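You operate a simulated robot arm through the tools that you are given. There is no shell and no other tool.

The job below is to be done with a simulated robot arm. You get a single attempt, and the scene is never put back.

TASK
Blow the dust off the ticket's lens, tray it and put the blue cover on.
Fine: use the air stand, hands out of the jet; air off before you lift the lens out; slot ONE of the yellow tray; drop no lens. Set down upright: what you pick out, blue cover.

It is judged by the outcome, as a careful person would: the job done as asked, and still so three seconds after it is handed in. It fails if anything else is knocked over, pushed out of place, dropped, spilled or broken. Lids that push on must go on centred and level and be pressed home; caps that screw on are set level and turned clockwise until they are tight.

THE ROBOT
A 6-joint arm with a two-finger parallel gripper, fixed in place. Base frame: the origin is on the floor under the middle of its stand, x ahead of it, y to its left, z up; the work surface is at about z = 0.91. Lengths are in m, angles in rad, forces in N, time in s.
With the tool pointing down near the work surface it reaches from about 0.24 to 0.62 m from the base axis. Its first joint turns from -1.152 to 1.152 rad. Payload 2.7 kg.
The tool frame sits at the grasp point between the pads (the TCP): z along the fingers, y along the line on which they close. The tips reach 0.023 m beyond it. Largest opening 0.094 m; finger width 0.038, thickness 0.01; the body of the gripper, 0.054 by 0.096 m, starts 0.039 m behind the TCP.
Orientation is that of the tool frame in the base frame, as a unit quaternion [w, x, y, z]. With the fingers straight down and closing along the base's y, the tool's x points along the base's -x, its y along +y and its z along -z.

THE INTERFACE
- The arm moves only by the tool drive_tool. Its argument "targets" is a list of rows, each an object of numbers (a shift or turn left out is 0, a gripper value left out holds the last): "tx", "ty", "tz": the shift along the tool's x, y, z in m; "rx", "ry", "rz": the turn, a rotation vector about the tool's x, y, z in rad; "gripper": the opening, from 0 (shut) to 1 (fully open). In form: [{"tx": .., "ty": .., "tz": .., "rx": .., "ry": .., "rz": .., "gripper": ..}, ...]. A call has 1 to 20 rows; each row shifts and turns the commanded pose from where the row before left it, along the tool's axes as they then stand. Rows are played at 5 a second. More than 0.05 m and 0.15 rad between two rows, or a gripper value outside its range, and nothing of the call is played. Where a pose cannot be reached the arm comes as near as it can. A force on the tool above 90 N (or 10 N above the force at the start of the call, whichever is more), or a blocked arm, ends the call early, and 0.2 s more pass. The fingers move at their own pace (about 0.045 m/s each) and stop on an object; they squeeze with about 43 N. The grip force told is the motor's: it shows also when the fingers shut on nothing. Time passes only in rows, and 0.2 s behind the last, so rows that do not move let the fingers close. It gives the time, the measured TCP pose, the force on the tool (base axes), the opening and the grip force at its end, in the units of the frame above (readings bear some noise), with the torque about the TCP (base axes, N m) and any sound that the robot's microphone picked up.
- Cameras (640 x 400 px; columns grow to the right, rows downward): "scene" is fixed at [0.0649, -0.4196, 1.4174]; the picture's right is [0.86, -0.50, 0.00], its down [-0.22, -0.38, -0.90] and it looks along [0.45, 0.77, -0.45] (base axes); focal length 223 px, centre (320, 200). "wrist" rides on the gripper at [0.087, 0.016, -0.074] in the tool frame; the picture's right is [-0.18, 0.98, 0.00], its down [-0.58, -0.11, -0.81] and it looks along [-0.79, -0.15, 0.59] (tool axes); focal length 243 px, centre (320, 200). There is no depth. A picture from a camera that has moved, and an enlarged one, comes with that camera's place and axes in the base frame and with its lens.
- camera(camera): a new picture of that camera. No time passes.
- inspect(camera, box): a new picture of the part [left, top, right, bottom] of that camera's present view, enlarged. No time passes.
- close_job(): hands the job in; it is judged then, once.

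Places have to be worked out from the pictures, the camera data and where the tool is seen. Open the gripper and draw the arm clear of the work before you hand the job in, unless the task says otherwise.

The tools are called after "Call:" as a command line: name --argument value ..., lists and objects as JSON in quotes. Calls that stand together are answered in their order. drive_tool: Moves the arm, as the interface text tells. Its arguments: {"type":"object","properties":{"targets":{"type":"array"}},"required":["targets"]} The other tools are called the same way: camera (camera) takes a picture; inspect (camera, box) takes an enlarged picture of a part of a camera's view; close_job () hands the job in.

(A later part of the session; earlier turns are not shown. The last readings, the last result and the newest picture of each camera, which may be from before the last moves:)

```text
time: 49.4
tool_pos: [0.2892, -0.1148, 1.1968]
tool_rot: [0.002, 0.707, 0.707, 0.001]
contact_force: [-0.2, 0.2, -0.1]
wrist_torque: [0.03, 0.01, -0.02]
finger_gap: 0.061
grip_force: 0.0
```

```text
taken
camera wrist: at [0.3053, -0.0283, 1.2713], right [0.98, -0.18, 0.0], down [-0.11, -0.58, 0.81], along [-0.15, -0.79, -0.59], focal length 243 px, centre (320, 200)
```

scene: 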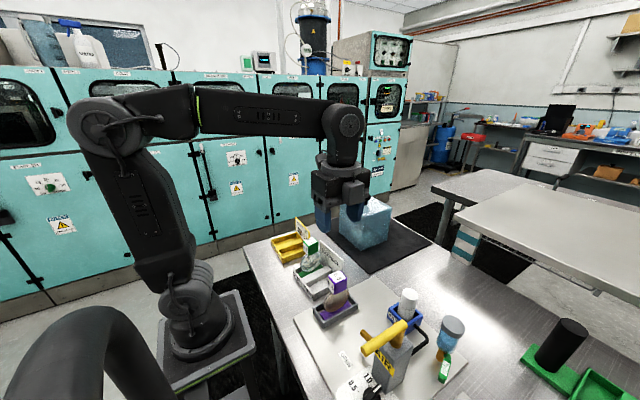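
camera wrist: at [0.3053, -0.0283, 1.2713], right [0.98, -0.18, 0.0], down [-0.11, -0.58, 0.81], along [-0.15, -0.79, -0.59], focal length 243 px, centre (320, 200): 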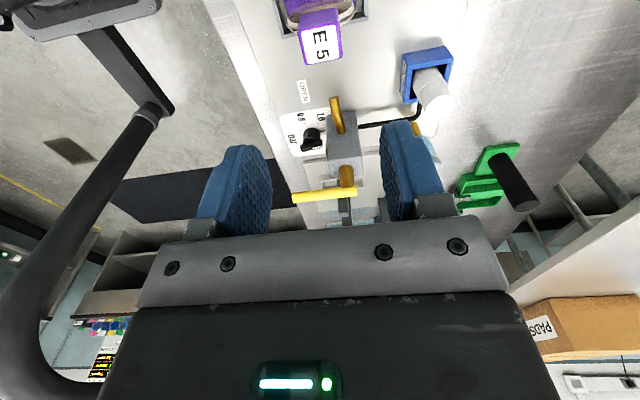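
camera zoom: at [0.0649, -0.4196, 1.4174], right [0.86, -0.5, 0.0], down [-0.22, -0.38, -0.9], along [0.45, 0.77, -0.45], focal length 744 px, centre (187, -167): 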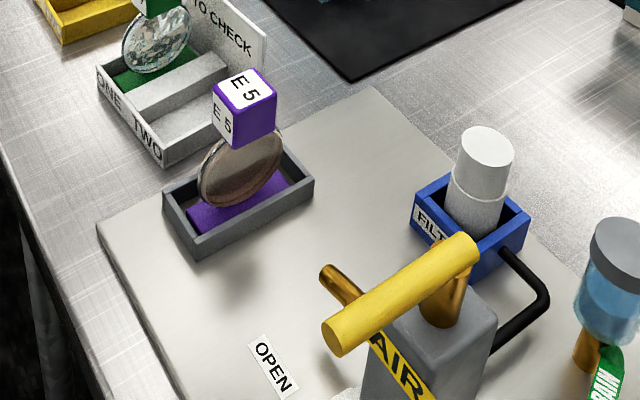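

Air off, jet gone. I take a close look at the lens to make sure it's clean before lifting.

Call:
inspect --camera "scene" --box '[322, 265, 362, 305]'

Call:
inspect --camera "wrist" --box '[260, 0, 380, 80]'

Call:
inspect --camera "scene" --box '[285, 230, 335, 280]'

```text
10.00 times, centred on (342, 285) of scene
camera zoom: at [0.0649, -0.4196, 1.4174], right [0.86, -0.5, 0.0], down [-0.22, -0.38, -0.9], along [0.45, 0.77, -0.45], focal length 2232 px, centre (100, -650)
```

zoom: 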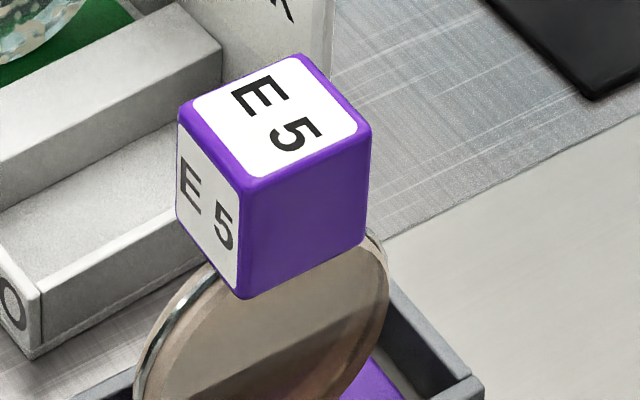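

```text
5.00 times, centred on (320, 40) of wrist
camera zoom: at [0.3053, -0.0283, 1.2713], right [0.98, -0.18, 0.0], down [-0.11, -0.58, 0.81], along [-0.15, -0.79, -0.59], focal length 1213 px, centre (320, 1000)
```

zoom: 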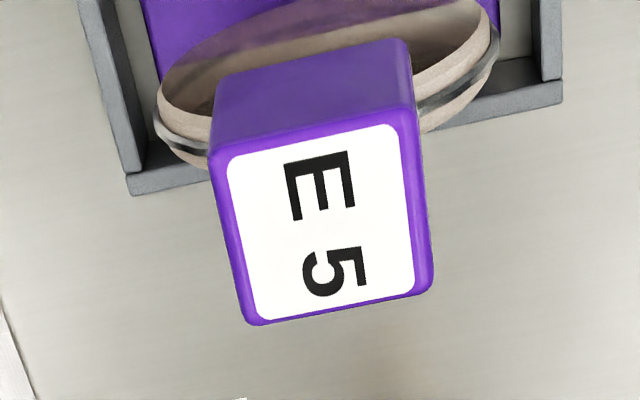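

```text
8.00 times, centred on (310, 255) of scene
camera zoom: at [0.0649, -0.4196, 1.4174], right [0.86, -0.5, 0.0], down [-0.22, -0.38, -0.9], along [0.45, 0.77, -0.45], focal length 1785 px, centre (400, -240)
```

zoom: 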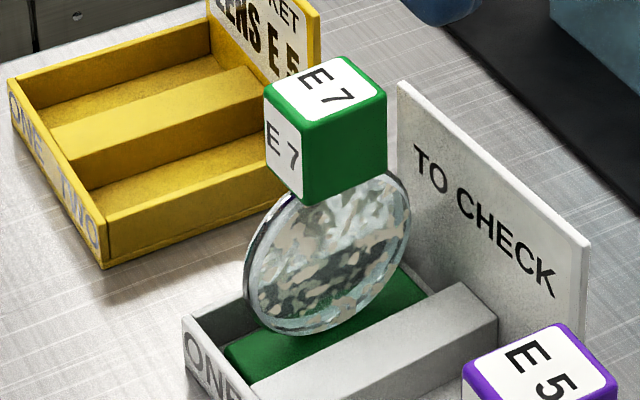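

The lens is clean and the air is off. I descend over the handle to just above grasp height and check the alignment.

Call:
drive_tool --targets '[{"tz": 0.04}, {"tz": 0.04}, {"tz": 0.03}, {"tz": 0.025}, {}]'

Call:
inspect --camera "wrist" --box '[220, 60, 420, 220]'

```text
time: 50.6
tool_pos: [0.2894, -0.116, 1.0598]
tool_rot: [0.002, 0.707, 0.708, 0.001]
contact_force: [0.6, -0.9, 0.8]
wrist_torque: [-0.01, -0.01, 0.01]
finger_gap: 0.0612
grip_force: 0.1
```

```text
2.50 times, centred on (320, 140) of wrist
camera zoom: at [0.306, -0.0295, 1.1352], right [0.98, -0.18, 0.0], down [-0.11, -0.58, 0.81], along [-0.15, -0.79, -0.59], focal length 606 px, centre (320, 350)
```

zoom: 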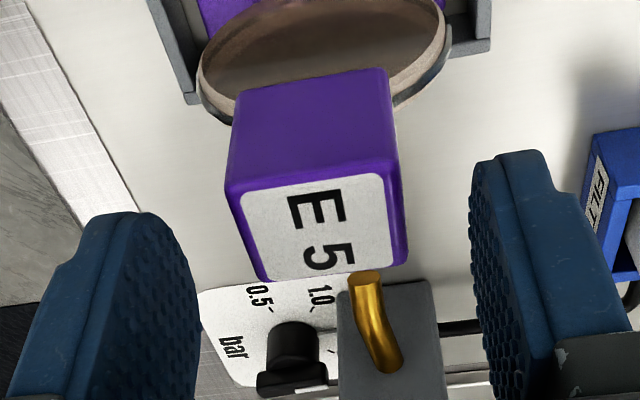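

Aligned within about 2 mm. I descend the last 24 mm to the same height I released at.

Call:
drive_tool --targets '[{"tz": 0.012}, {"tz": 0.012}, {}]'

Call:
inspect --camera "wrist" --box '[220, 60, 420, 220]'

```text
time: 51.4
tool_pos: [0.2904, -0.1165, 1.0362]
tool_rot: [0.001, 0.707, 0.707, 0.001]
contact_force: [0.6, -0.5, -0.4]
wrist_torque: [-0.01, 0.02, 0.01]
finger_gap: 0.061
grip_force: 0.0
```

```text
2.50 times, centred on (320, 140) of wrist
camera zoom: at [0.3075, -0.0297, 1.1113], right [0.98, -0.18, 0.0], down [-0.11, -0.58, 0.81], along [-0.15, -0.79, -0.59], focal length 606 px, centre (320, 350)
```

zoom: 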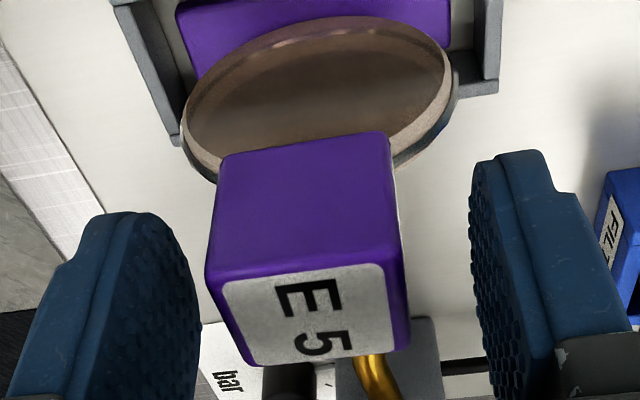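

The handle is only about 1 mm off compared with when I released it. I trim that and close.

Call:
drive_tool --targets '[{"ty": -0.001, "tx": 0.0015}, {"gripper": 0.3}, {}, {}, {}]'

Call:
inspect --camera "wrist" --box '[220, 60, 420, 220]'

```text
time: 52.6
tool_pos: [0.2896, -0.1151, 1.0367]
tool_rot: [0.001, 0.707, 0.707, 0.001]
contact_force: [-0.3, 0.5, 0.2]
wrist_torque: [-0.02, -0.01, -0.02]
finger_gap: 0.0353
grip_force: 42.6
```

```text
2.50 times, centred on (320, 140) of wrist
camera zoom: at [0.3067, -0.0286, 1.1121], right [0.98, -0.18, 0.0], down [-0.11, -0.58, 0.81], along [-0.15, -0.79, -0.59], focal length 606 px, centre (320, 350)
```

zoom: 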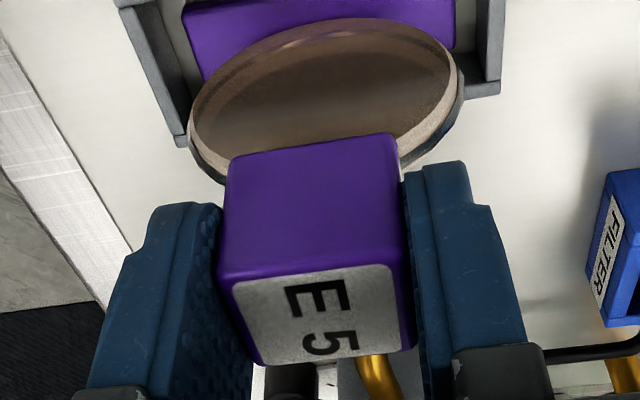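

Gripped. I lift 17 cm straight up (so the foot clears E7), then carry the lens over slot ONE of the yellow tray.

Call:
drive_tool --targets '[{"tz": -0.008}, {"tz": -0.017}, {"tz": -0.035}, {"tz": -0.035}, {"tz": -0.035}, {"tz": -0.04}, {}]'

Call:
inspect --camera "scene" --box '[260, 180, 420, 320]'

```text
time: 54.2
tool_pos: [0.2883, -0.1137, 1.2069]
tool_rot: [0.001, 0.707, 0.707, 0.001]
contact_force: [-0.2, 0.1, -0.3]
wrist_torque: [0.02, -0.01, -0.02]
finger_gap: 0.0353
grip_force: 42.6
```

```text
2.86 times, centred on (340, 250) of scene
camera zoom: at [0.0649, -0.4196, 1.4174], right [0.86, -0.5, 0.0], down [-0.22, -0.38, -0.9], along [0.45, 0.77, -0.45], focal length 638 px, centre (263, 57)
```

zoom: 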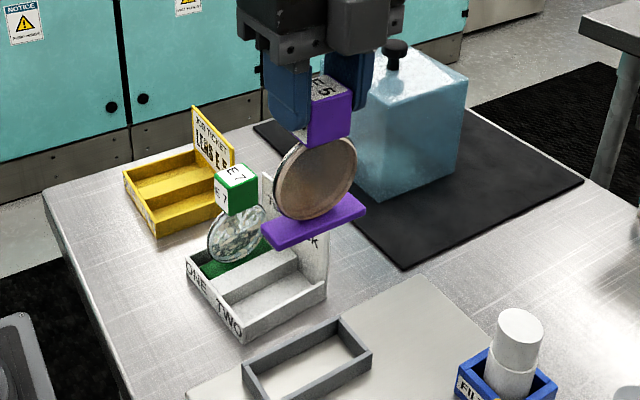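

The lens is held firmly and looks clear. I carry it across at height.

Call:
drive_tool --targets '[{"tx": 0.02}, {"tx": 0.032, "ty": 0.0005}, {"tx": 0.035, "ty": 0.0005}, {"tx": 0.035, "ty": 0.0005}, {"tx": 0.035, "ty": 0.0005}, {"tx": 0.035, "ty": 0.0005}, {"tx": 0.035, "ty": 0.0005}, {"tx": 0.035, "ty": 0.0005}, {"tx": 0.035, "ty": 0.0005}, {"tx": 0.0245}, {}]'

Call:
camera --camera "wrist"

Call:
inspect --camera "wrist" --box '[230, 0, 390, 120]'

Call:
inspect --camera "scene" --box '[250, 160, 370, 280]'

```text
time: 56.6
tool_pos: [0.292, 0.2053, 1.2081]
tool_rot: [0.001, 0.707, 0.708, 0.002]
contact_force: [-0.7, -0.7, -0.4]
wrist_torque: [0.0, 0.0, -0.01]
finger_gap: 0.0351
grip_force: 43.1
```

```text
taken
camera wrist: at [0.3092, 0.2911, 1.2825], right [0.98, -0.18, 0.0], down [-0.11, -0.58, 0.81], along [-0.15, -0.79, -0.59], focal length 243 px, centre (320, 200)
```

wrist: 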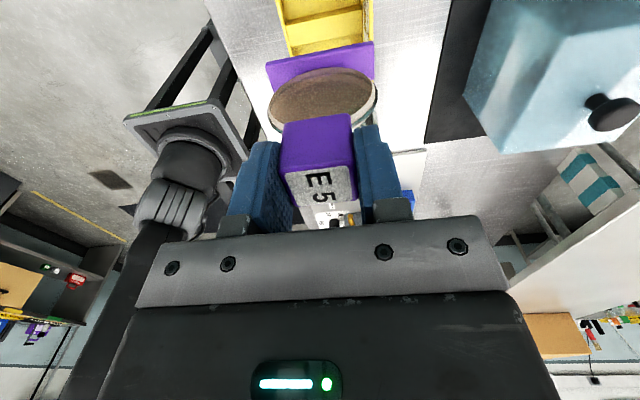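

```text
3.33 times, centred on (310, 60) of wrist
camera zoom: at [0.3092, 0.2911, 1.2825], right [0.98, -0.18, 0.0], down [-0.11, -0.58, 0.81], along [-0.15, -0.79, -0.59], focal length 809 px, centre (353, 667)
```

zoom: 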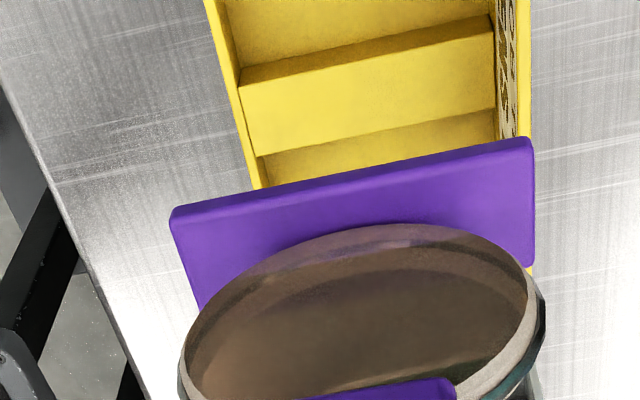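

```text
3.33 times, centred on (310, 220) of scene
camera zoom: at [0.0649, -0.4196, 1.4174], right [0.86, -0.5, 0.0], down [-0.22, -0.38, -0.9], along [0.45, 0.77, -0.45], focal length 744 px, centre (353, 133)
```

zoom: 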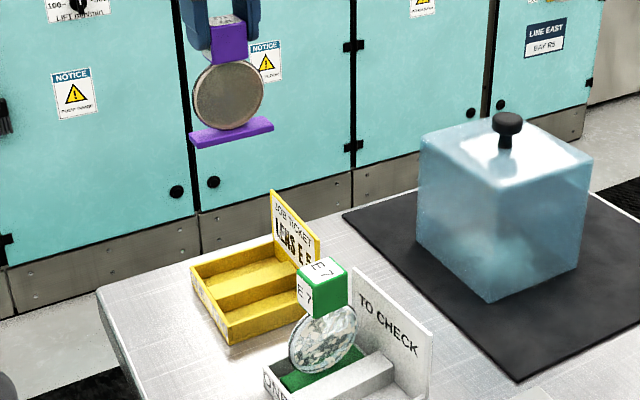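

I look closely at the lens against the cyan background, to judge its cleanliness again.

Call:
inspect --camera "scene" --box '[295, 180, 355, 230]'

Call:
inspect --camera "scene" --box '[305, 190, 335, 215]'

Call:
inspect --camera "scene" --box '[290, 235, 350, 285]'

```text
8.00 times, centred on (325, 205) of scene
camera zoom: at [0.0649, -0.4196, 1.4174], right [0.86, -0.5, 0.0], down [-0.22, -0.38, -0.9], along [0.45, 0.77, -0.45], focal length 1785 px, centre (280, 160)
```

zoom: 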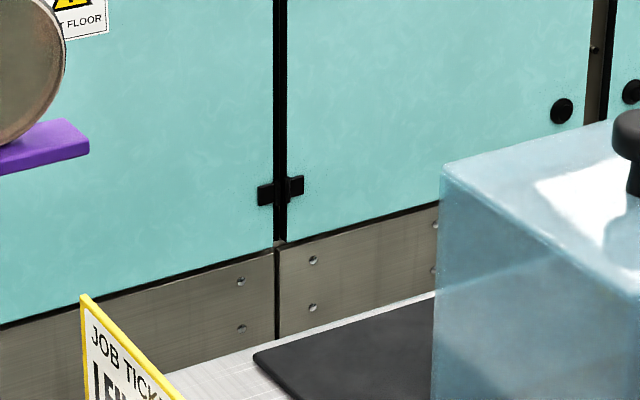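

```text
16.00 times, centred on (320, 202) of scene
camera zoom: at [0.0649, -0.4196, 1.4174], right [0.86, -0.5, 0.0], down [-0.22, -0.38, -0.9], along [0.45, 0.77, -0.45], focal length 3570 px, centre (320, 160)
```

zoom: 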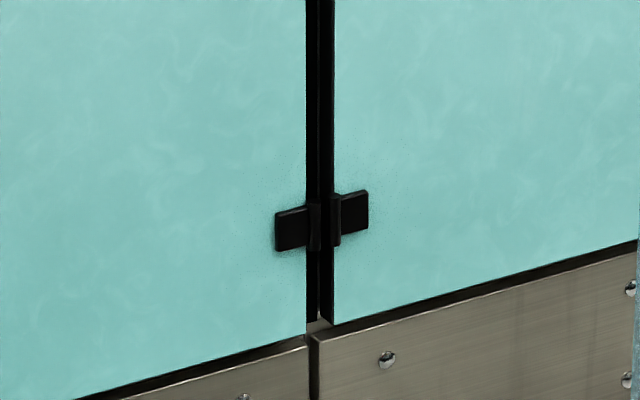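

```text
8.00 times, centred on (320, 260) of scene
camera zoom: at [0.0649, -0.4196, 1.4174], right [0.86, -0.5, 0.0], down [-0.22, -0.38, -0.9], along [0.45, 0.77, -0.45], focal length 1785 px, centre (320, -280)
```

zoom: 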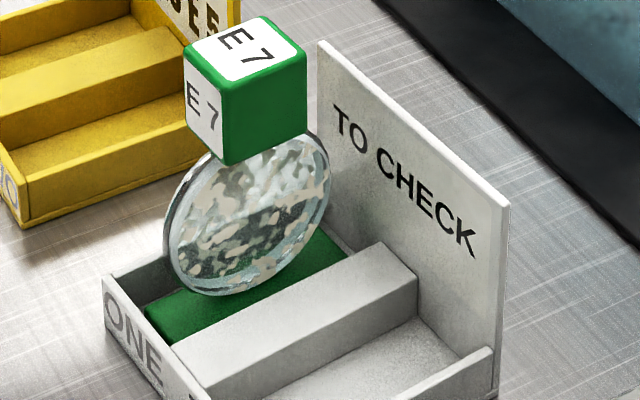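

Call:
inspect --camera "scene" --box '[262, 165, 306, 209]'

Call:
inspect --camera "wrist" --box '[260, 50, 390, 130]'

```text
9.09 times, centred on (284, 187) of scene
camera zoom: at [0.0649, -0.4196, 1.4174], right [0.86, -0.5, 0.0], down [-0.22, -0.38, -0.9], along [0.45, 0.77, -0.45], focal length 2029 px, centre (647, 318)
```

zoom: 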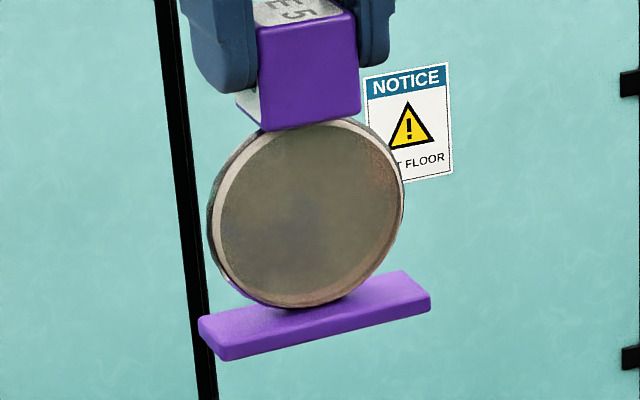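

```text
4.92 times, centred on (325, 90) of wrist
camera zoom: at [0.3092, 0.2911, 1.2825], right [0.98, -0.18, 0.0], down [-0.11, -0.58, 0.81], along [-0.15, -0.79, -0.59], focal length 1194 px, centre (295, 742)
```

zoom: 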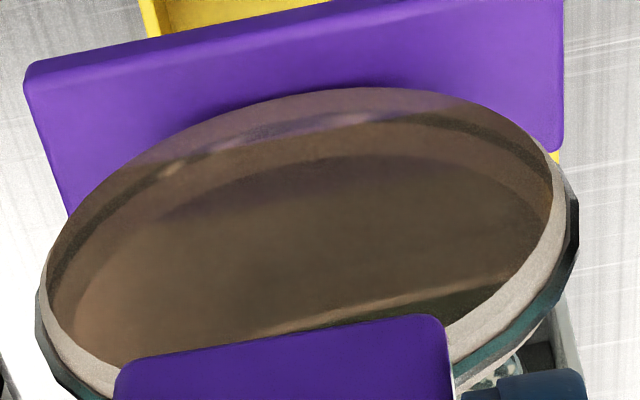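

The patches that marked the dust are gone; the glass is evenly amber. Wrist measurements put slot ONE centred under the lens within about 1 mm, so I lower to just above the tray's walls.

Call:
drive_tool --targets '[{"tz": 0.04}, {"tz": 0.04}, {"tz": 0.035}, {"tz": 0.03}, {}]'

Call:
inspect --camera "scene" --box '[250, 200, 340, 270]'

Call:
inspect --camera "wrist" --box '[240, 0, 400, 120]'

```text
time: 57.8
tool_pos: [0.2941, 0.206, 1.0633]
tool_rot: [0.001, 0.707, 0.708, 0.002]
contact_force: [0.5, -1.0, -1.1]
wrist_torque: [0.02, -0.01, -0.01]
finger_gap: 0.0352
grip_force: 42.9
```

```text
5.71 times, centred on (295, 235) of scene
camera zoom: at [0.0649, -0.4196, 1.4174], right [0.86, -0.5, 0.0], down [-0.22, -0.38, -0.9], along [0.45, 0.77, -0.45], focal length 1275 px, centre (463, 0)
```

zoom: 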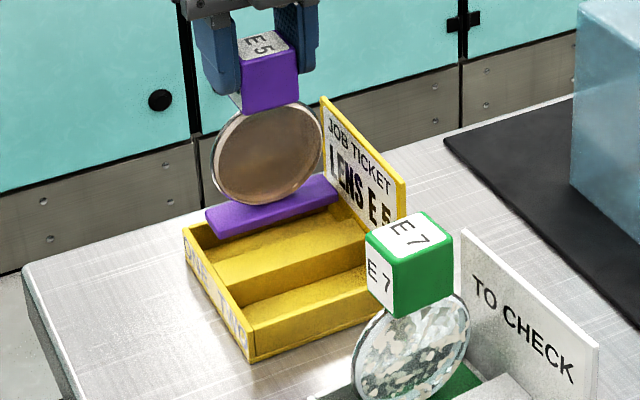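

```text
3.33 times, centred on (320, 60) of wrist
camera zoom: at [0.3101, 0.2921, 1.1373], right [0.98, -0.18, 0.0], down [-0.11, -0.58, 0.81], along [-0.15, -0.79, -0.59], focal length 809 px, centre (320, 667)
```

zoom: 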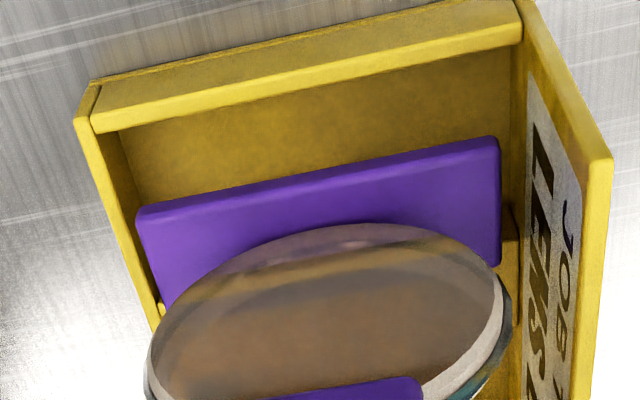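

The foot sits over slot ONE with room on all sides. I lower gently to the floor, watching the force.

Call:
drive_tool --targets '[{"tz": 0.01}, {"tz": 0.008}, {"tz": 0.006}, {"tz": 0.004}, {}]'

Call:
inspect --camera "scene" --box '[250, 200, 340, 270]'

```text
time: 59.0
tool_pos: [0.2936, 0.2068, 1.0347]
tool_rot: [0.001, 0.707, 0.707, 0.001]
contact_force: [0.8, 0.0, -0.7]
wrist_torque: [-0.02, -0.02, 0.01]
finger_gap: 0.0353
grip_force: 43.6
```

```text
5.71 times, centred on (295, 235) of scene
camera zoom: at [0.0649, -0.4196, 1.4174], right [0.86, -0.5, 0.0], down [-0.22, -0.38, -0.9], along [0.45, 0.77, -0.45], focal length 1275 px, centre (463, 0)
```

zoom: 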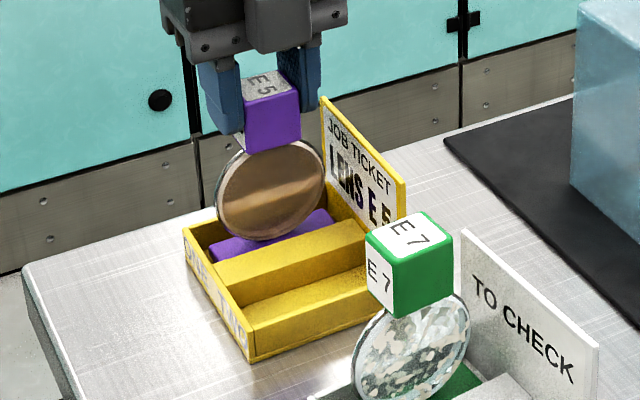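

Call:
drive_tool --targets '[{"tz": 0.002}, {"tz": 0.0015}, {}]'

```text
time: 59.8
tool_pos: [0.2946, 0.2053, 1.0314]
tool_rot: [0.001, 0.707, 0.707, 0.002]
contact_force: [-0.1, 0.5, -1.0]
wrist_torque: [-0.01, -0.02, 0.0]
finger_gap: 0.0352
grip_force: 43.1
```

No contact yet at 1.031, so I continue in small steps.

Call:
drive_tool --targets '[{"tz": 0.0015}, {"tz": 0.0015}, {}]'

```text
time: 60.6
tool_pos: [0.2934, 0.2079, 1.0297]
tool_rot: [0.002, 0.707, 0.707, 0.005]
contact_force: [-4.7, -3.0, 37.1]
wrist_torque: [-0.35, 0.32, -0.03]
finger_gap: 0.0355
grip_force: 42.4
```

Contact (37 N): the lens is on the tray floor. I ease off before opening.

Call:
drive_tool --targets '[{"tz": -0.0012}, {}]'

Call:
inspect --camera "scene" --box '[250, 200, 340, 270]'

```text
time: 61.2
tool_pos: [0.2939, 0.2059, 1.0301]
tool_rot: [0.002, 0.707, 0.708, 0.003]
contact_force: [1.4, 3.2, 25.0]
wrist_torque: [0.46, -0.03, 0.02]
finger_gap: 0.0352
grip_force: 43.1
```

```text
5.71 times, centred on (295, 235) of scene
camera zoom: at [0.0647, -0.4197, 1.4174], right [0.86, -0.5, 0.0], down [-0.22, -0.38, -0.9], along [0.45, 0.77, -0.45], focal length 1275 px, centre (463, 0)
```

zoom: 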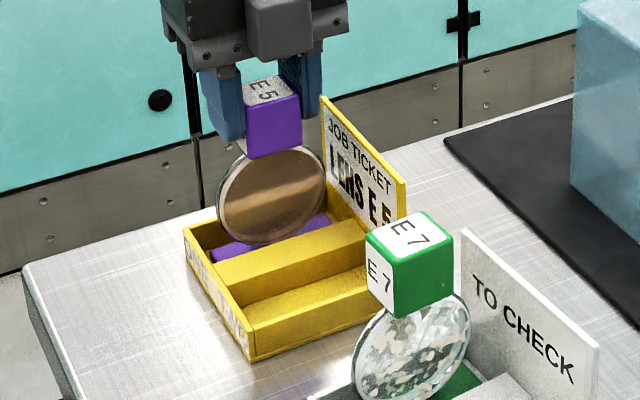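

Still 25 N, so I ease up another millimetre.

Call:
drive_tool --targets '[{"tz": -0.0009}, {}]'

```text
time: 61.8
tool_pos: [0.2934, 0.2071, 1.0294]
tool_rot: [0.001, 0.707, 0.707, 0.001]
contact_force: [3.4, 4.6, 13.8]
wrist_torque: [0.57, -0.22, -0.04]
finger_gap: 0.0352
grip_force: 42.7
```

Call:
drive_tool --targets '[{"tz": -0.0009}, {}]'

```text
time: 62.4
tool_pos: [0.2932, 0.2059, 1.029]
tool_rot: [0.002, 0.708, 0.707, -0.001]
contact_force: [1.2, 0.2, 3.0]
wrist_torque: [0.03, -0.17, -0.02]
finger_gap: 0.035
grip_force: 42.9
```

Load is down to 3 N and level. I open the fingers.

Call:
drive_tool --targets '[{"gripper": 0.6}, {}, {}]'

Call:
inspect --camera "scene" --box '[250, 200, 340, 270]'

Call:
inspect --camera "wrist" --box '[220, 60, 420, 220]'

```text
time: 63.2
tool_pos: [0.2924, 0.2052, 1.03]
tool_rot: [0.002, 0.707, 0.707, 0.002]
contact_force: [-0.5, 0.3, -0.2]
wrist_torque: [0.01, 0.0, 0.0]
finger_gap: 0.0563
grip_force: 0.0
```

```text
5.71 times, centred on (295, 235) of scene
camera zoom: at [0.0649, -0.4196, 1.4174], right [0.86, -0.5, 0.0], down [-0.22, -0.38, -0.9], along [0.45, 0.77, -0.45], focal length 1275 px, centre (463, 0)
```

zoom: 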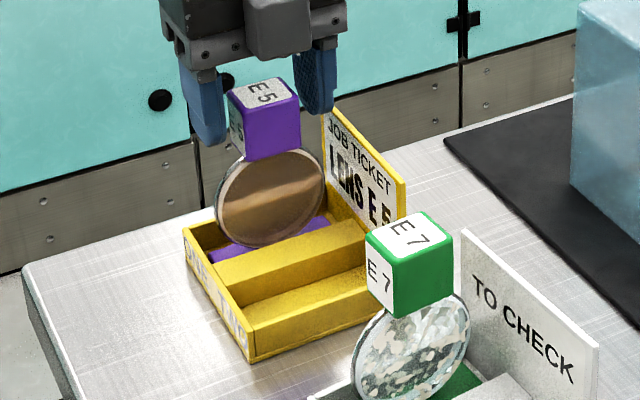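

```text
2.50 times, centred on (320, 140) of wrist
camera zoom: at [0.31, 0.2927, 1.1056], right [0.98, -0.18, 0.0], down [-0.11, -0.58, 0.81], along [-0.15, -0.79, -0.59], focal length 606 px, centre (320, 350)
```

zoom: 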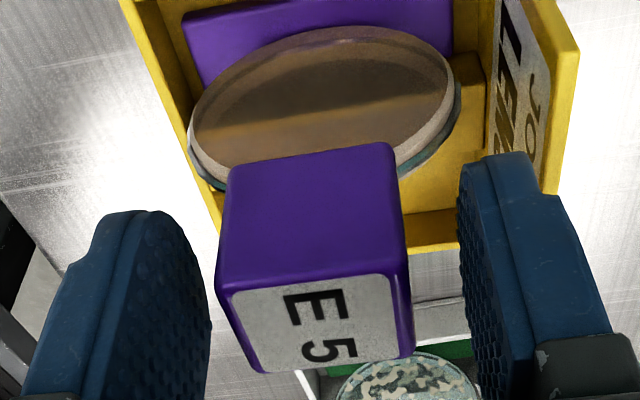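

The lens stands upright in slot ONE. I rise straight up and clear, then turn the wrist so its camera faces the blue cover.

Call:
drive_tool --targets '[{"tz": -0.02}, {"tz": -0.045}, {"tz": -0.045}, {"tz": -0.045}, {"tz": -0.045}, {"tz": -0.02}, {"rz": -0.1428}, {"rz": -0.1428}, {"rz": -0.1428}, {"rz": -0.1428}, {"rz": -0.1428}, {"rz": -0.1428}, {"rz": -0.1428}, {"rz": -0.1428}, {"rz": -0.1428}, {"rz": -0.1428}, {"rz": -0.1428}, {"tx": -0.035, "ty": -0.03}, {"tx": -0.035, "ty": -0.03}, {}]'

Call:
camera --camera "wrist"

Call:
camera --camera "scene"

```text
time: 67.4
tool_pos: [0.365, 0.1434, 1.2517]
tool_rot: [0.002, 0.001, 1.0, 0.0]
contact_force: [-0.6, -0.8, 0.1]
wrist_torque: [-0.02, 0.02, -0.02]
finger_gap: 0.0563
grip_force: 0.2
```

```text
taken
camera wrist: at [0.2784, 0.1597, 1.3264], right [0.18, 0.98, 0.0], down [0.58, -0.11, 0.81], along [0.79, -0.15, -0.59], focal length 243 px, centre (320, 200)
```

wrist: 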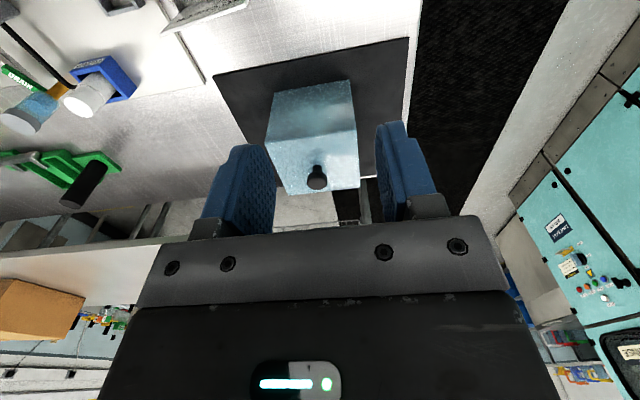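

```text
taken
```

scene: 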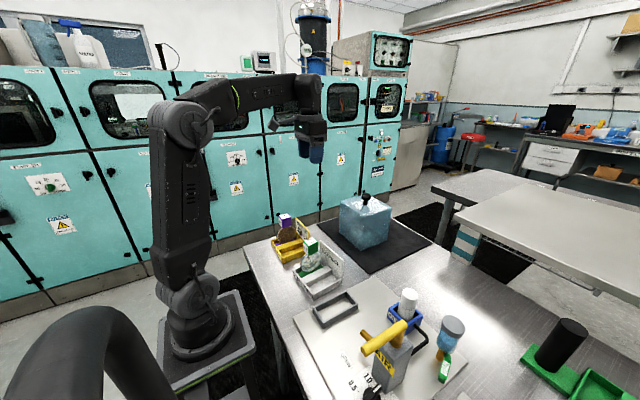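

The cover is well in view. I enlarge it in both cameras to measure its corners and knob.

Call:
inspect --camera "wrist" --box '[240, 60, 380, 200]'

Call:
inspect --camera "scene" --box '[330, 180, 400, 255]'

Call:
inspect --camera "scene" --box '[265, 205, 355, 305]'

```text
2.86 times, centred on (310, 130) of wrist
camera zoom: at [0.2784, 0.1597, 1.3264], right [0.18, 0.98, 0.0], down [0.58, -0.11, 0.81], along [0.79, -0.15, -0.59], focal length 693 px, centre (349, 400)
```

zoom: 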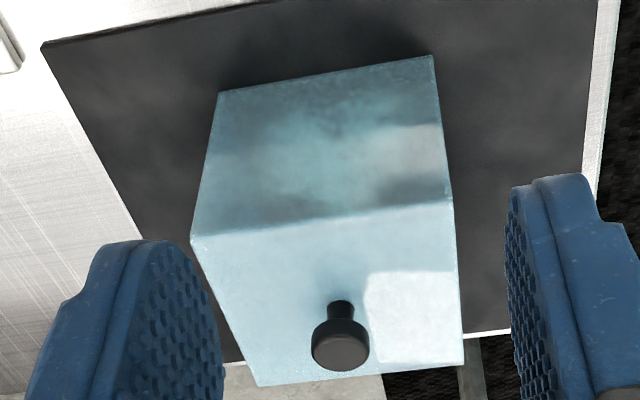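

```text
5.33 times, centred on (365, 218) of scene
camera zoom: at [0.0649, -0.4196, 1.4174], right [0.86, -0.5, 0.0], down [-0.22, -0.38, -0.9], along [0.45, 0.77, -0.45], focal length 1190 px, centre (80, 107)
```

zoom: 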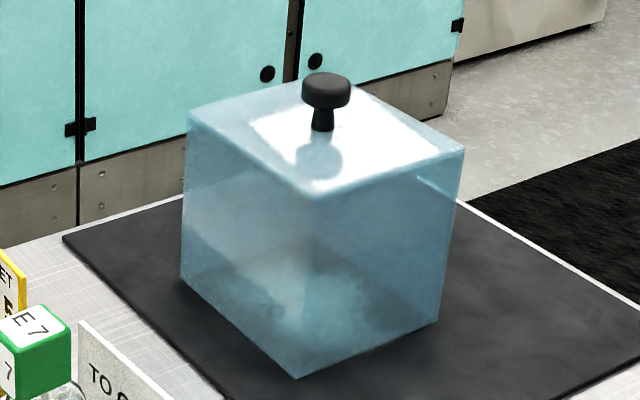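

```text
4.00 times, centred on (310, 255) of scene
camera zoom: at [0.0649, -0.4196, 1.4174], right [0.86, -0.5, 0.0], down [-0.22, -0.38, -0.9], along [0.45, 0.77, -0.45], focal length 893 px, centre (360, -20)
```

zoom: 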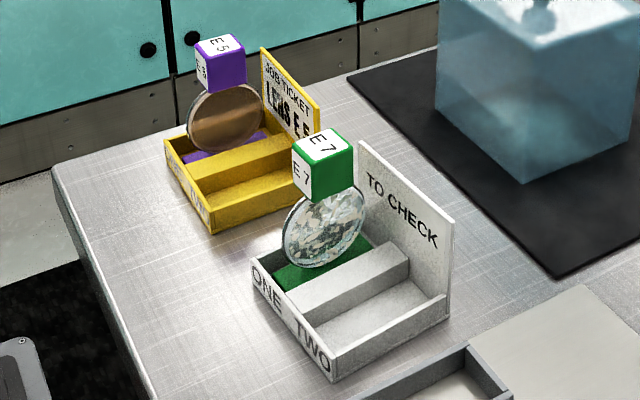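

The cover measures about x 0.4975–0.622, y 0.037–0.171 and its top is at z 1.0515, square to the base. The knob is near (0.560, 0.104), with a cap about 34 mm across between z 1.072 and 1.086. I move above the knob with the fingers open to 57 mm.

Call:
drive_tool --targets '[{"tx": -0.0393, "ty": -0.008, "tz": 0.02}, {"tx": -0.0393, "ty": -0.008, "tz": 0.02}, {"tx": -0.0393, "ty": -0.008, "tz": 0.02}, {"tx": -0.0393, "ty": -0.008, "tz": 0.02}, {"tx": -0.0393, "ty": -0.008, "tz": 0.02}, {}]'

Call:
camera --camera "wrist"

Call:
inspect --camera "wrist" --box '[220, 60, 420, 220]'

Call:
inspect --camera "scene" --box '[310, 140, 430, 260]'

```text
time: 68.8
tool_pos: [0.5611, 0.1057, 1.1513]
tool_rot: [0.0, 0.0, 1.0, 0.0]
contact_force: [-0.3, 1.0, -0.1]
wrist_torque: [0.04, -0.02, -0.01]
finger_gap: 0.0564
grip_force: 0.0
```

```text
taken
camera wrist: at [0.4756, 0.1217, 1.2263], right [0.18, 0.98, 0.0], down [0.58, -0.11, 0.81], along [0.79, -0.15, -0.59], focal length 243 px, centre (320, 200)
```

wrist: 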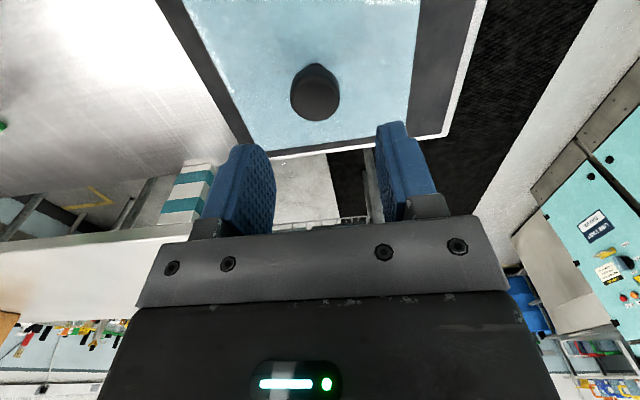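

```text
2.50 times, centred on (320, 140) of wrist
camera zoom: at [0.4756, 0.1217, 1.2263], right [0.18, 0.98, 0.0], down [0.58, -0.11, 0.81], along [0.79, -0.15, -0.59], focal length 606 px, centre (320, 350)
```

zoom: 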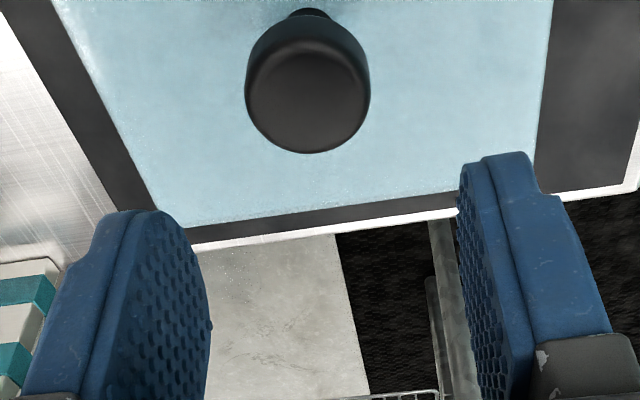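

```text
3.33 times, centred on (370, 200) of scene
camera zoom: at [0.0649, -0.4196, 1.4174], right [0.86, -0.5, 0.0], down [-0.22, -0.38, -0.9], along [0.45, 0.77, -0.45], focal length 744 px, centre (153, 200)
```

zoom: 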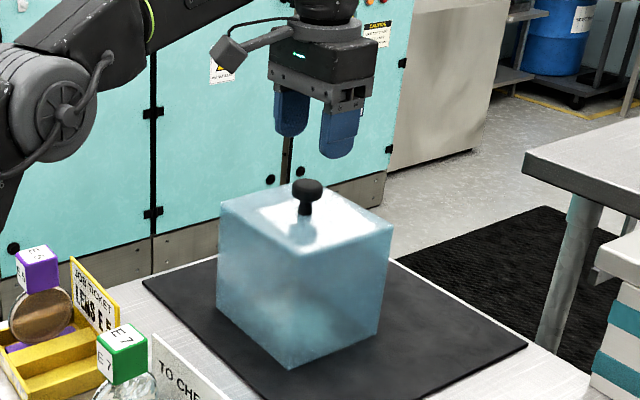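

The knob is about 2–4 mm off the finger centre. I correct and lower partway.

Call:
drive_tool --targets '[{"tx": 0.003, "ty": -0.0024, "tz": 0.02}, {"tz": 0.025}, {}]'

Call:
inspect --camera "wrist" --box '[220, 60, 420, 220]'

Call:
inspect --camera "scene" --box '[330, 160, 400, 230]'

```text
time: 69.6
tool_pos: [0.5579, 0.104, 1.1067]
tool_rot: [0.002, 0.0, 1.0, 0.0]
contact_force: [0.2, 0.1, -0.8]
wrist_torque: [0.0, -0.04, -0.01]
finger_gap: 0.0567
grip_force: 0.0
```

```text
2.50 times, centred on (320, 140) of wrist
camera zoom: at [0.4718, 0.12, 1.1819], right [0.18, 0.98, 0.0], down [0.58, -0.11, 0.81], along [0.8, -0.15, -0.59], focal length 606 px, centre (320, 350)
```

zoom: 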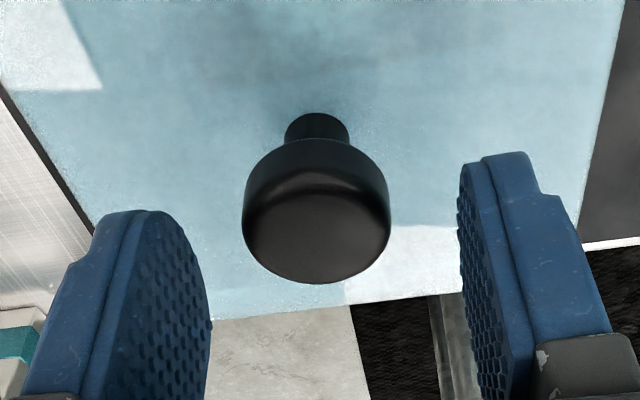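

```text
5.71 times, centred on (365, 195) of scene
camera zoom: at [0.0649, -0.4196, 1.4174], right [0.86, -0.5, 0.0], down [-0.22, -0.38, -0.9], along [0.45, 0.77, -0.45], focal length 1275 px, centre (63, 229)
```

zoom: 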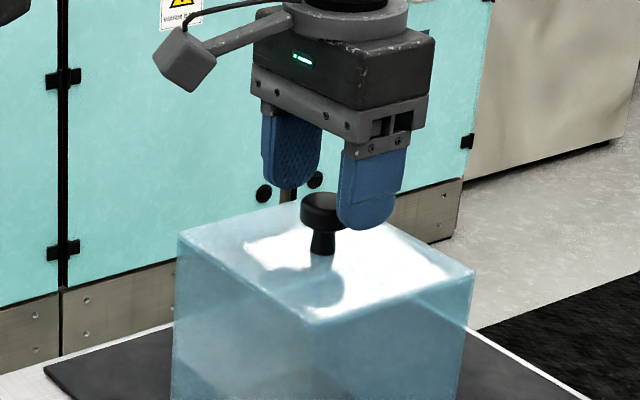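

The knob is now centred under the fingers, with its top at z≈1.083. I lower 27 mm so the pads sit across the cap (tips about 5 mm above the cover's top).

Call:
drive_tool --targets '[{"ty": -0.0009, "tz": 0.014}, {"tz": 0.013}, {}]'

Call:
inspect --camera "wrist" --box '[220, 60, 420, 220]'

Call:
inspect --camera "scene" --box '[330, 160, 400, 230]'

```text
time: 70.4
tool_pos: [0.5572, 0.1022, 1.08]
tool_rot: [0.002, 0.0, 1.0, 0.0]
contact_force: [0.1, 0.6, -0.2]
wrist_torque: [0.02, -0.01, -0.03]
finger_gap: 0.0562
grip_force: 0.2
```

```text
2.50 times, centred on (320, 140) of wrist
camera zoom: at [0.4715, 0.1176, 1.1551], right [0.18, 0.98, 0.0], down [0.58, -0.11, 0.81], along [0.79, -0.15, -0.59], focal length 606 px, centre (320, 350)
```

zoom: 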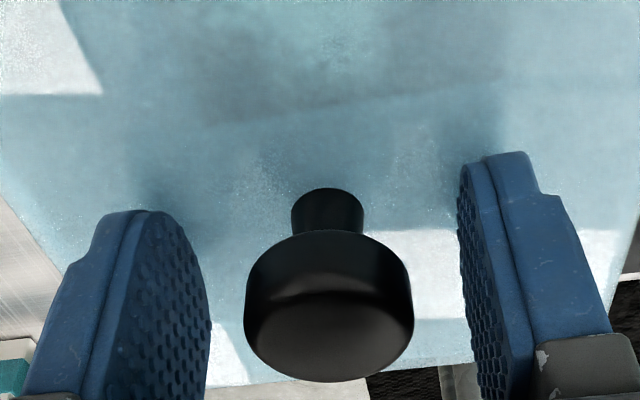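

```text
5.71 times, centred on (365, 195) of scene
camera zoom: at [0.0649, -0.4196, 1.4174], right [0.86, -0.5, 0.0], down [-0.22, -0.38, -0.9], along [0.45, 0.77, -0.45], focal length 1275 px, centre (63, 229)
```

zoom: 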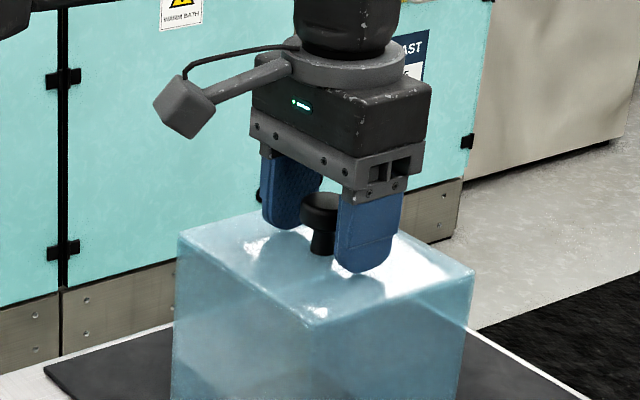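

The cap is between the pads. I trim 1 mm and close.

Call:
drive_tool --targets '[{"ty": -0.001}, {"gripper": 0.2}, {}, {}, {}]'

Call:
inspect --camera "scene" --box '[330, 160, 400, 230]'

Call:
inspect --camera "wrist" --box '[220, 60, 420, 220]'

```text
time: 71.6
tool_pos: [0.558, 0.1016, 1.0797]
tool_rot: [0.002, 0.001, 1.0, 0.001]
contact_force: [-1.8, 1.4, 0.1]
wrist_torque: [0.01, -0.04, 0.02]
finger_gap: 0.0306
grip_force: 43.0
```

```text
5.71 times, centred on (365, 195) of scene
camera zoom: at [0.0649, -0.4196, 1.4174], right [0.86, -0.5, 0.0], down [-0.22, -0.38, -0.9], along [0.45, 0.77, -0.45], focal length 1275 px, centre (63, 229)
```

zoom: 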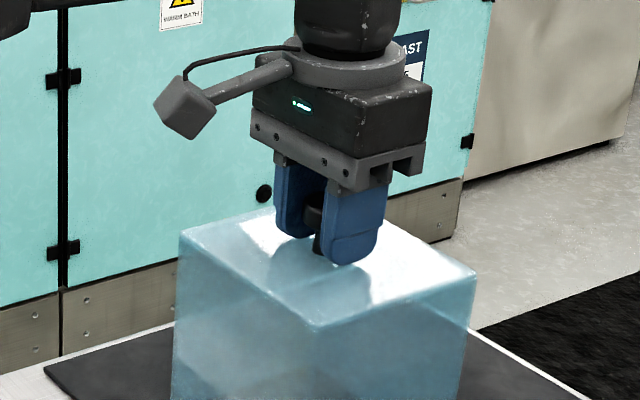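

```text
2.50 times, centred on (320, 140) of wrist
camera zoom: at [0.4714, 0.117, 1.1549], right [0.18, 0.98, 0.0], down [0.58, -0.11, 0.81], along [0.79, -0.15, -0.59], focal length 606 px, centre (320, 350)
```

zoom: 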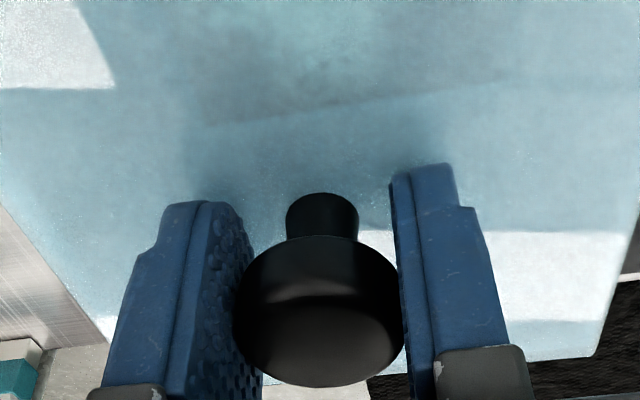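

Gripped on the cap (30.6 mm), and the knob is at the cover's centre within about 2 mm. I lift slowly and check.

Call:
drive_tool --targets '[{"tz": -0.005}, {"tz": -0.01}, {"tz": -0.015}, {}]'

Call:
inspect --camera "scene" --box '[310, 150, 430, 260]'

```text
time: 72.6
tool_pos: [0.5579, 0.1018, 1.1094]
tool_rot: [0.002, 0.0, 1.0, 0.0]
contact_force: [-0.1, -0.3, -1.0]
wrist_torque: [-0.02, 0.0, -0.01]
finger_gap: 0.0306
grip_force: 42.9
```

```text
3.64 times, centred on (370, 205) of scene
camera zoom: at [0.0649, -0.4196, 1.4174], right [0.86, -0.5, 0.0], down [-0.22, -0.38, -0.9], along [0.45, 0.77, -0.45], focal length 811 px, centre (138, 182)
```

zoom: 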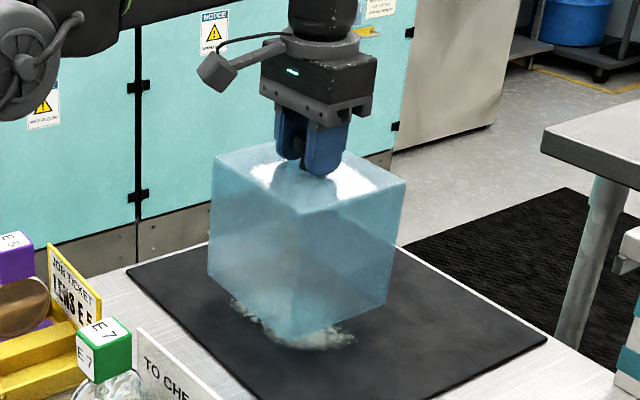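

The cover came up level, but something pale shows beneath it on the mat. I look closer before going on.

Call:
inspect --camera "scene" --box '[340, 220, 390, 260]'

Call:
camera --camera "wrist"

```text
10.00 times, centred on (365, 240) of scene
camera zoom: at [0.0649, -0.4196, 1.4174], right [0.86, -0.5, 0.0], down [-0.22, -0.38, -0.9], along [0.45, 0.77, -0.45], focal length 2232 px, centre (-130, -200)
```

zoom: 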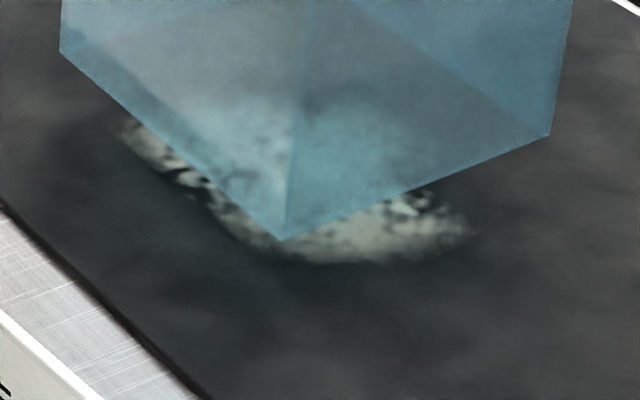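

```text
taken
camera wrist: at [0.4716, 0.1175, 1.1847], right [0.18, 0.98, 0.0], down [0.58, -0.11, 0.81], along [0.79, -0.15, -0.59], focal length 243 px, centre (320, 200)
```

wrist: 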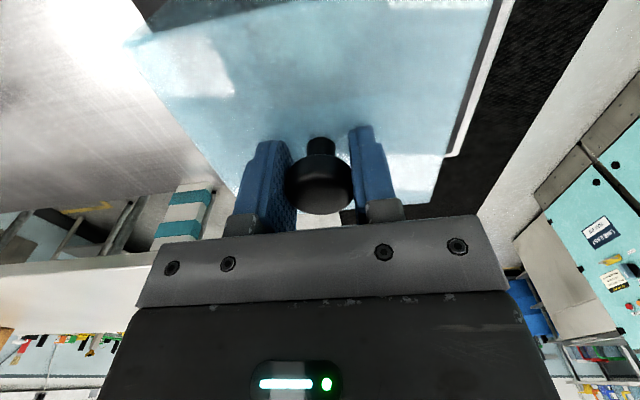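

It's only a pale patch on the mat itself (flat, in the mat's surface); nothing is attached to the cover. I lift to full carrying height.

Call:
drive_tool --targets '[{"tz": -0.025}, {"tz": -0.03}, {"tz": -0.03}, {"tz": -0.03}, {"tz": -0.025}, {}]'

Call:
camera --camera "scene"

Call:
inspect --camera "scene" --box '[260, 120, 430, 290]'

```text
time: 74.0
tool_pos: [0.53, 0.0939, 1.2316]
tool_rot: [0.003, 0.0, 1.0, 0.0]
contact_force: [-0.7, -0.9, -1.0]
wrist_torque: [0.03, 0.02, 0.0]
finger_gap: 0.0305
grip_force: 42.5
out of reach, approached as far as the arm can: row 3, 4, 5
```

```text
taken
```

scene: 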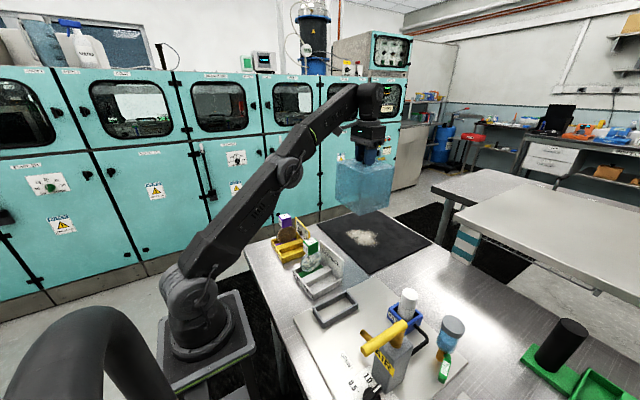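

```text
2.35 times, centred on (345, 205) of scene
camera zoom: at [0.0649, -0.4196, 1.4174], right [0.86, -0.5, 0.0], down [-0.22, -0.38, -0.9], along [0.45, 0.77, -0.45], focal length 525 px, centre (261, 188)
```

zoom: 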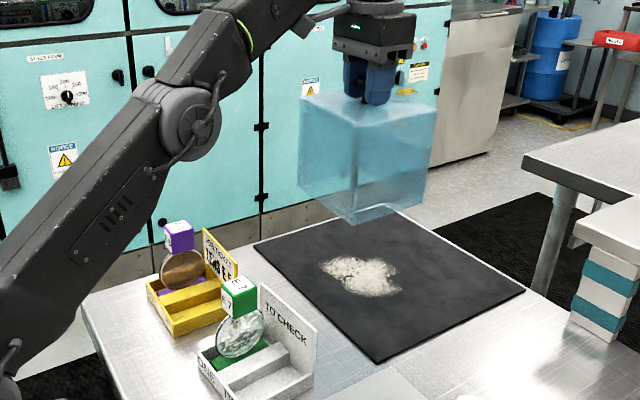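

The arm reached its height limit out there at z 1.23 (cover bottom about 1.065), still level and clear. I move inward toward the yellow tray a step at a time and check where it ends up.

Call:
drive_tool --targets '[{"tx": 0.03}, {"tx": 0.03}, {"tx": 0.03}, {}]'

Call:
inspect --camera "scene" --box '[260, 120, 430, 290]'

```text
time: 75.0
tool_pos: [0.4402, 0.0939, 1.2314]
tool_rot: [0.002, 0.0, 1.0, -0.001]
contact_force: [0.2, -0.1, -1.6]
wrist_torque: [0.02, 0.0, 0.01]
finger_gap: 0.031
grip_force: 43.3
```

```text
2.35 times, centred on (345, 205) of scene
camera zoom: at [0.0649, -0.4196, 1.4174], right [0.86, -0.5, 0.0], down [-0.22, -0.38, -0.9], along [0.45, 0.77, -0.45], focal length 525 px, centre (261, 188)
```

zoom: 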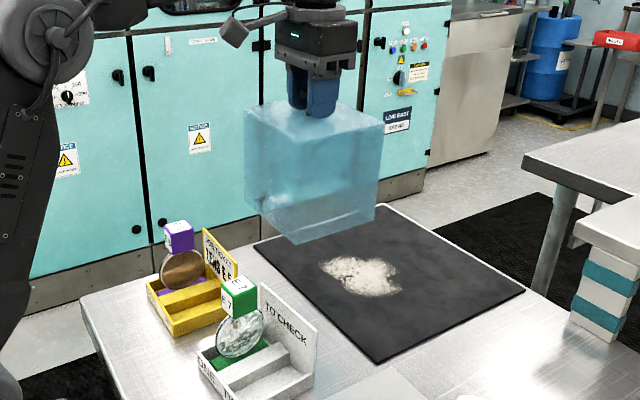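

The cover is level and steady at (0.440, 0.094). I raise 1.5 cm and move over the tray centre at (0.294, 0.1745).

Call:
drive_tool --targets '[{"tz": -0.015}, {"tx": 0.0244, "ty": 0.0134}, {"tx": 0.0244, "ty": 0.0134}, {"tx": 0.0244, "ty": 0.0134}, {"tx": 0.0244, "ty": 0.0135}, {"tx": 0.0243, "ty": 0.0135}, {"tx": 0.0243, "ty": 0.0134}, {}]'

Call:
camera --camera "scene"

Call:
inspect --camera "scene" --box '[240, 140, 370, 270]'

Call:
camera --camera "wrist"

```text
time: 76.8
tool_pos: [0.2952, 0.1766, 1.2463]
tool_rot: [0.002, 0.0, 1.0, 0.0]
contact_force: [-0.1, 0.1, -1.5]
wrist_torque: [-0.01, 0.0, 0.01]
finger_gap: 0.0307
grip_force: 43.1
```

```text
taken
```

scene: 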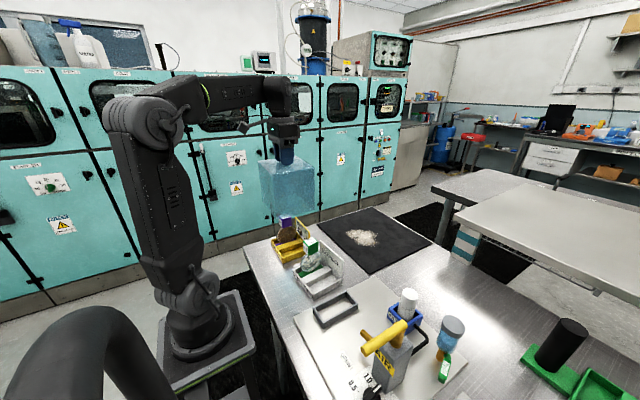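

```text
3.08 times, centred on (305, 205) of scene
camera zoom: at [0.0649, -0.4196, 1.4174], right [0.86, -0.5, 0.0], down [-0.22, -0.38, -0.9], along [0.45, 0.77, -0.45], focal length 687 px, centre (366, 185)
```

zoom: 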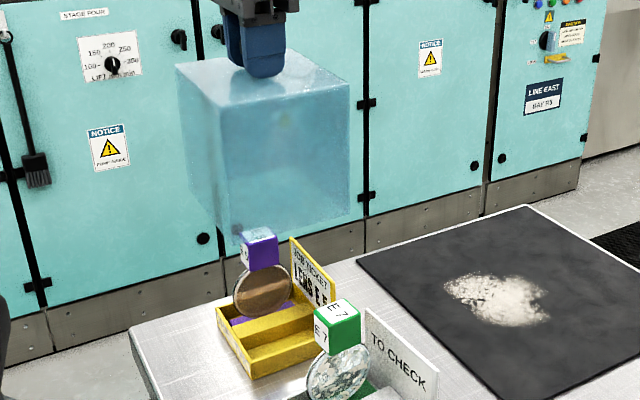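

```text
taken
camera wrist: at [0.2093, 0.1931, 1.321], right [0.18, 0.98, 0.0], down [0.58, -0.11, 0.81], along [0.79, -0.15, -0.59], focal length 243 px, centre (320, 200)
```

wrist: 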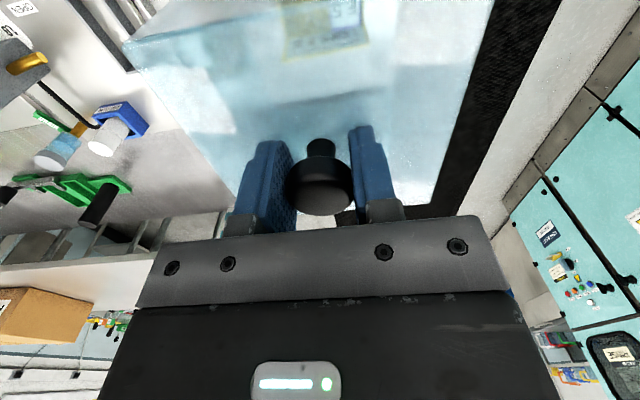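

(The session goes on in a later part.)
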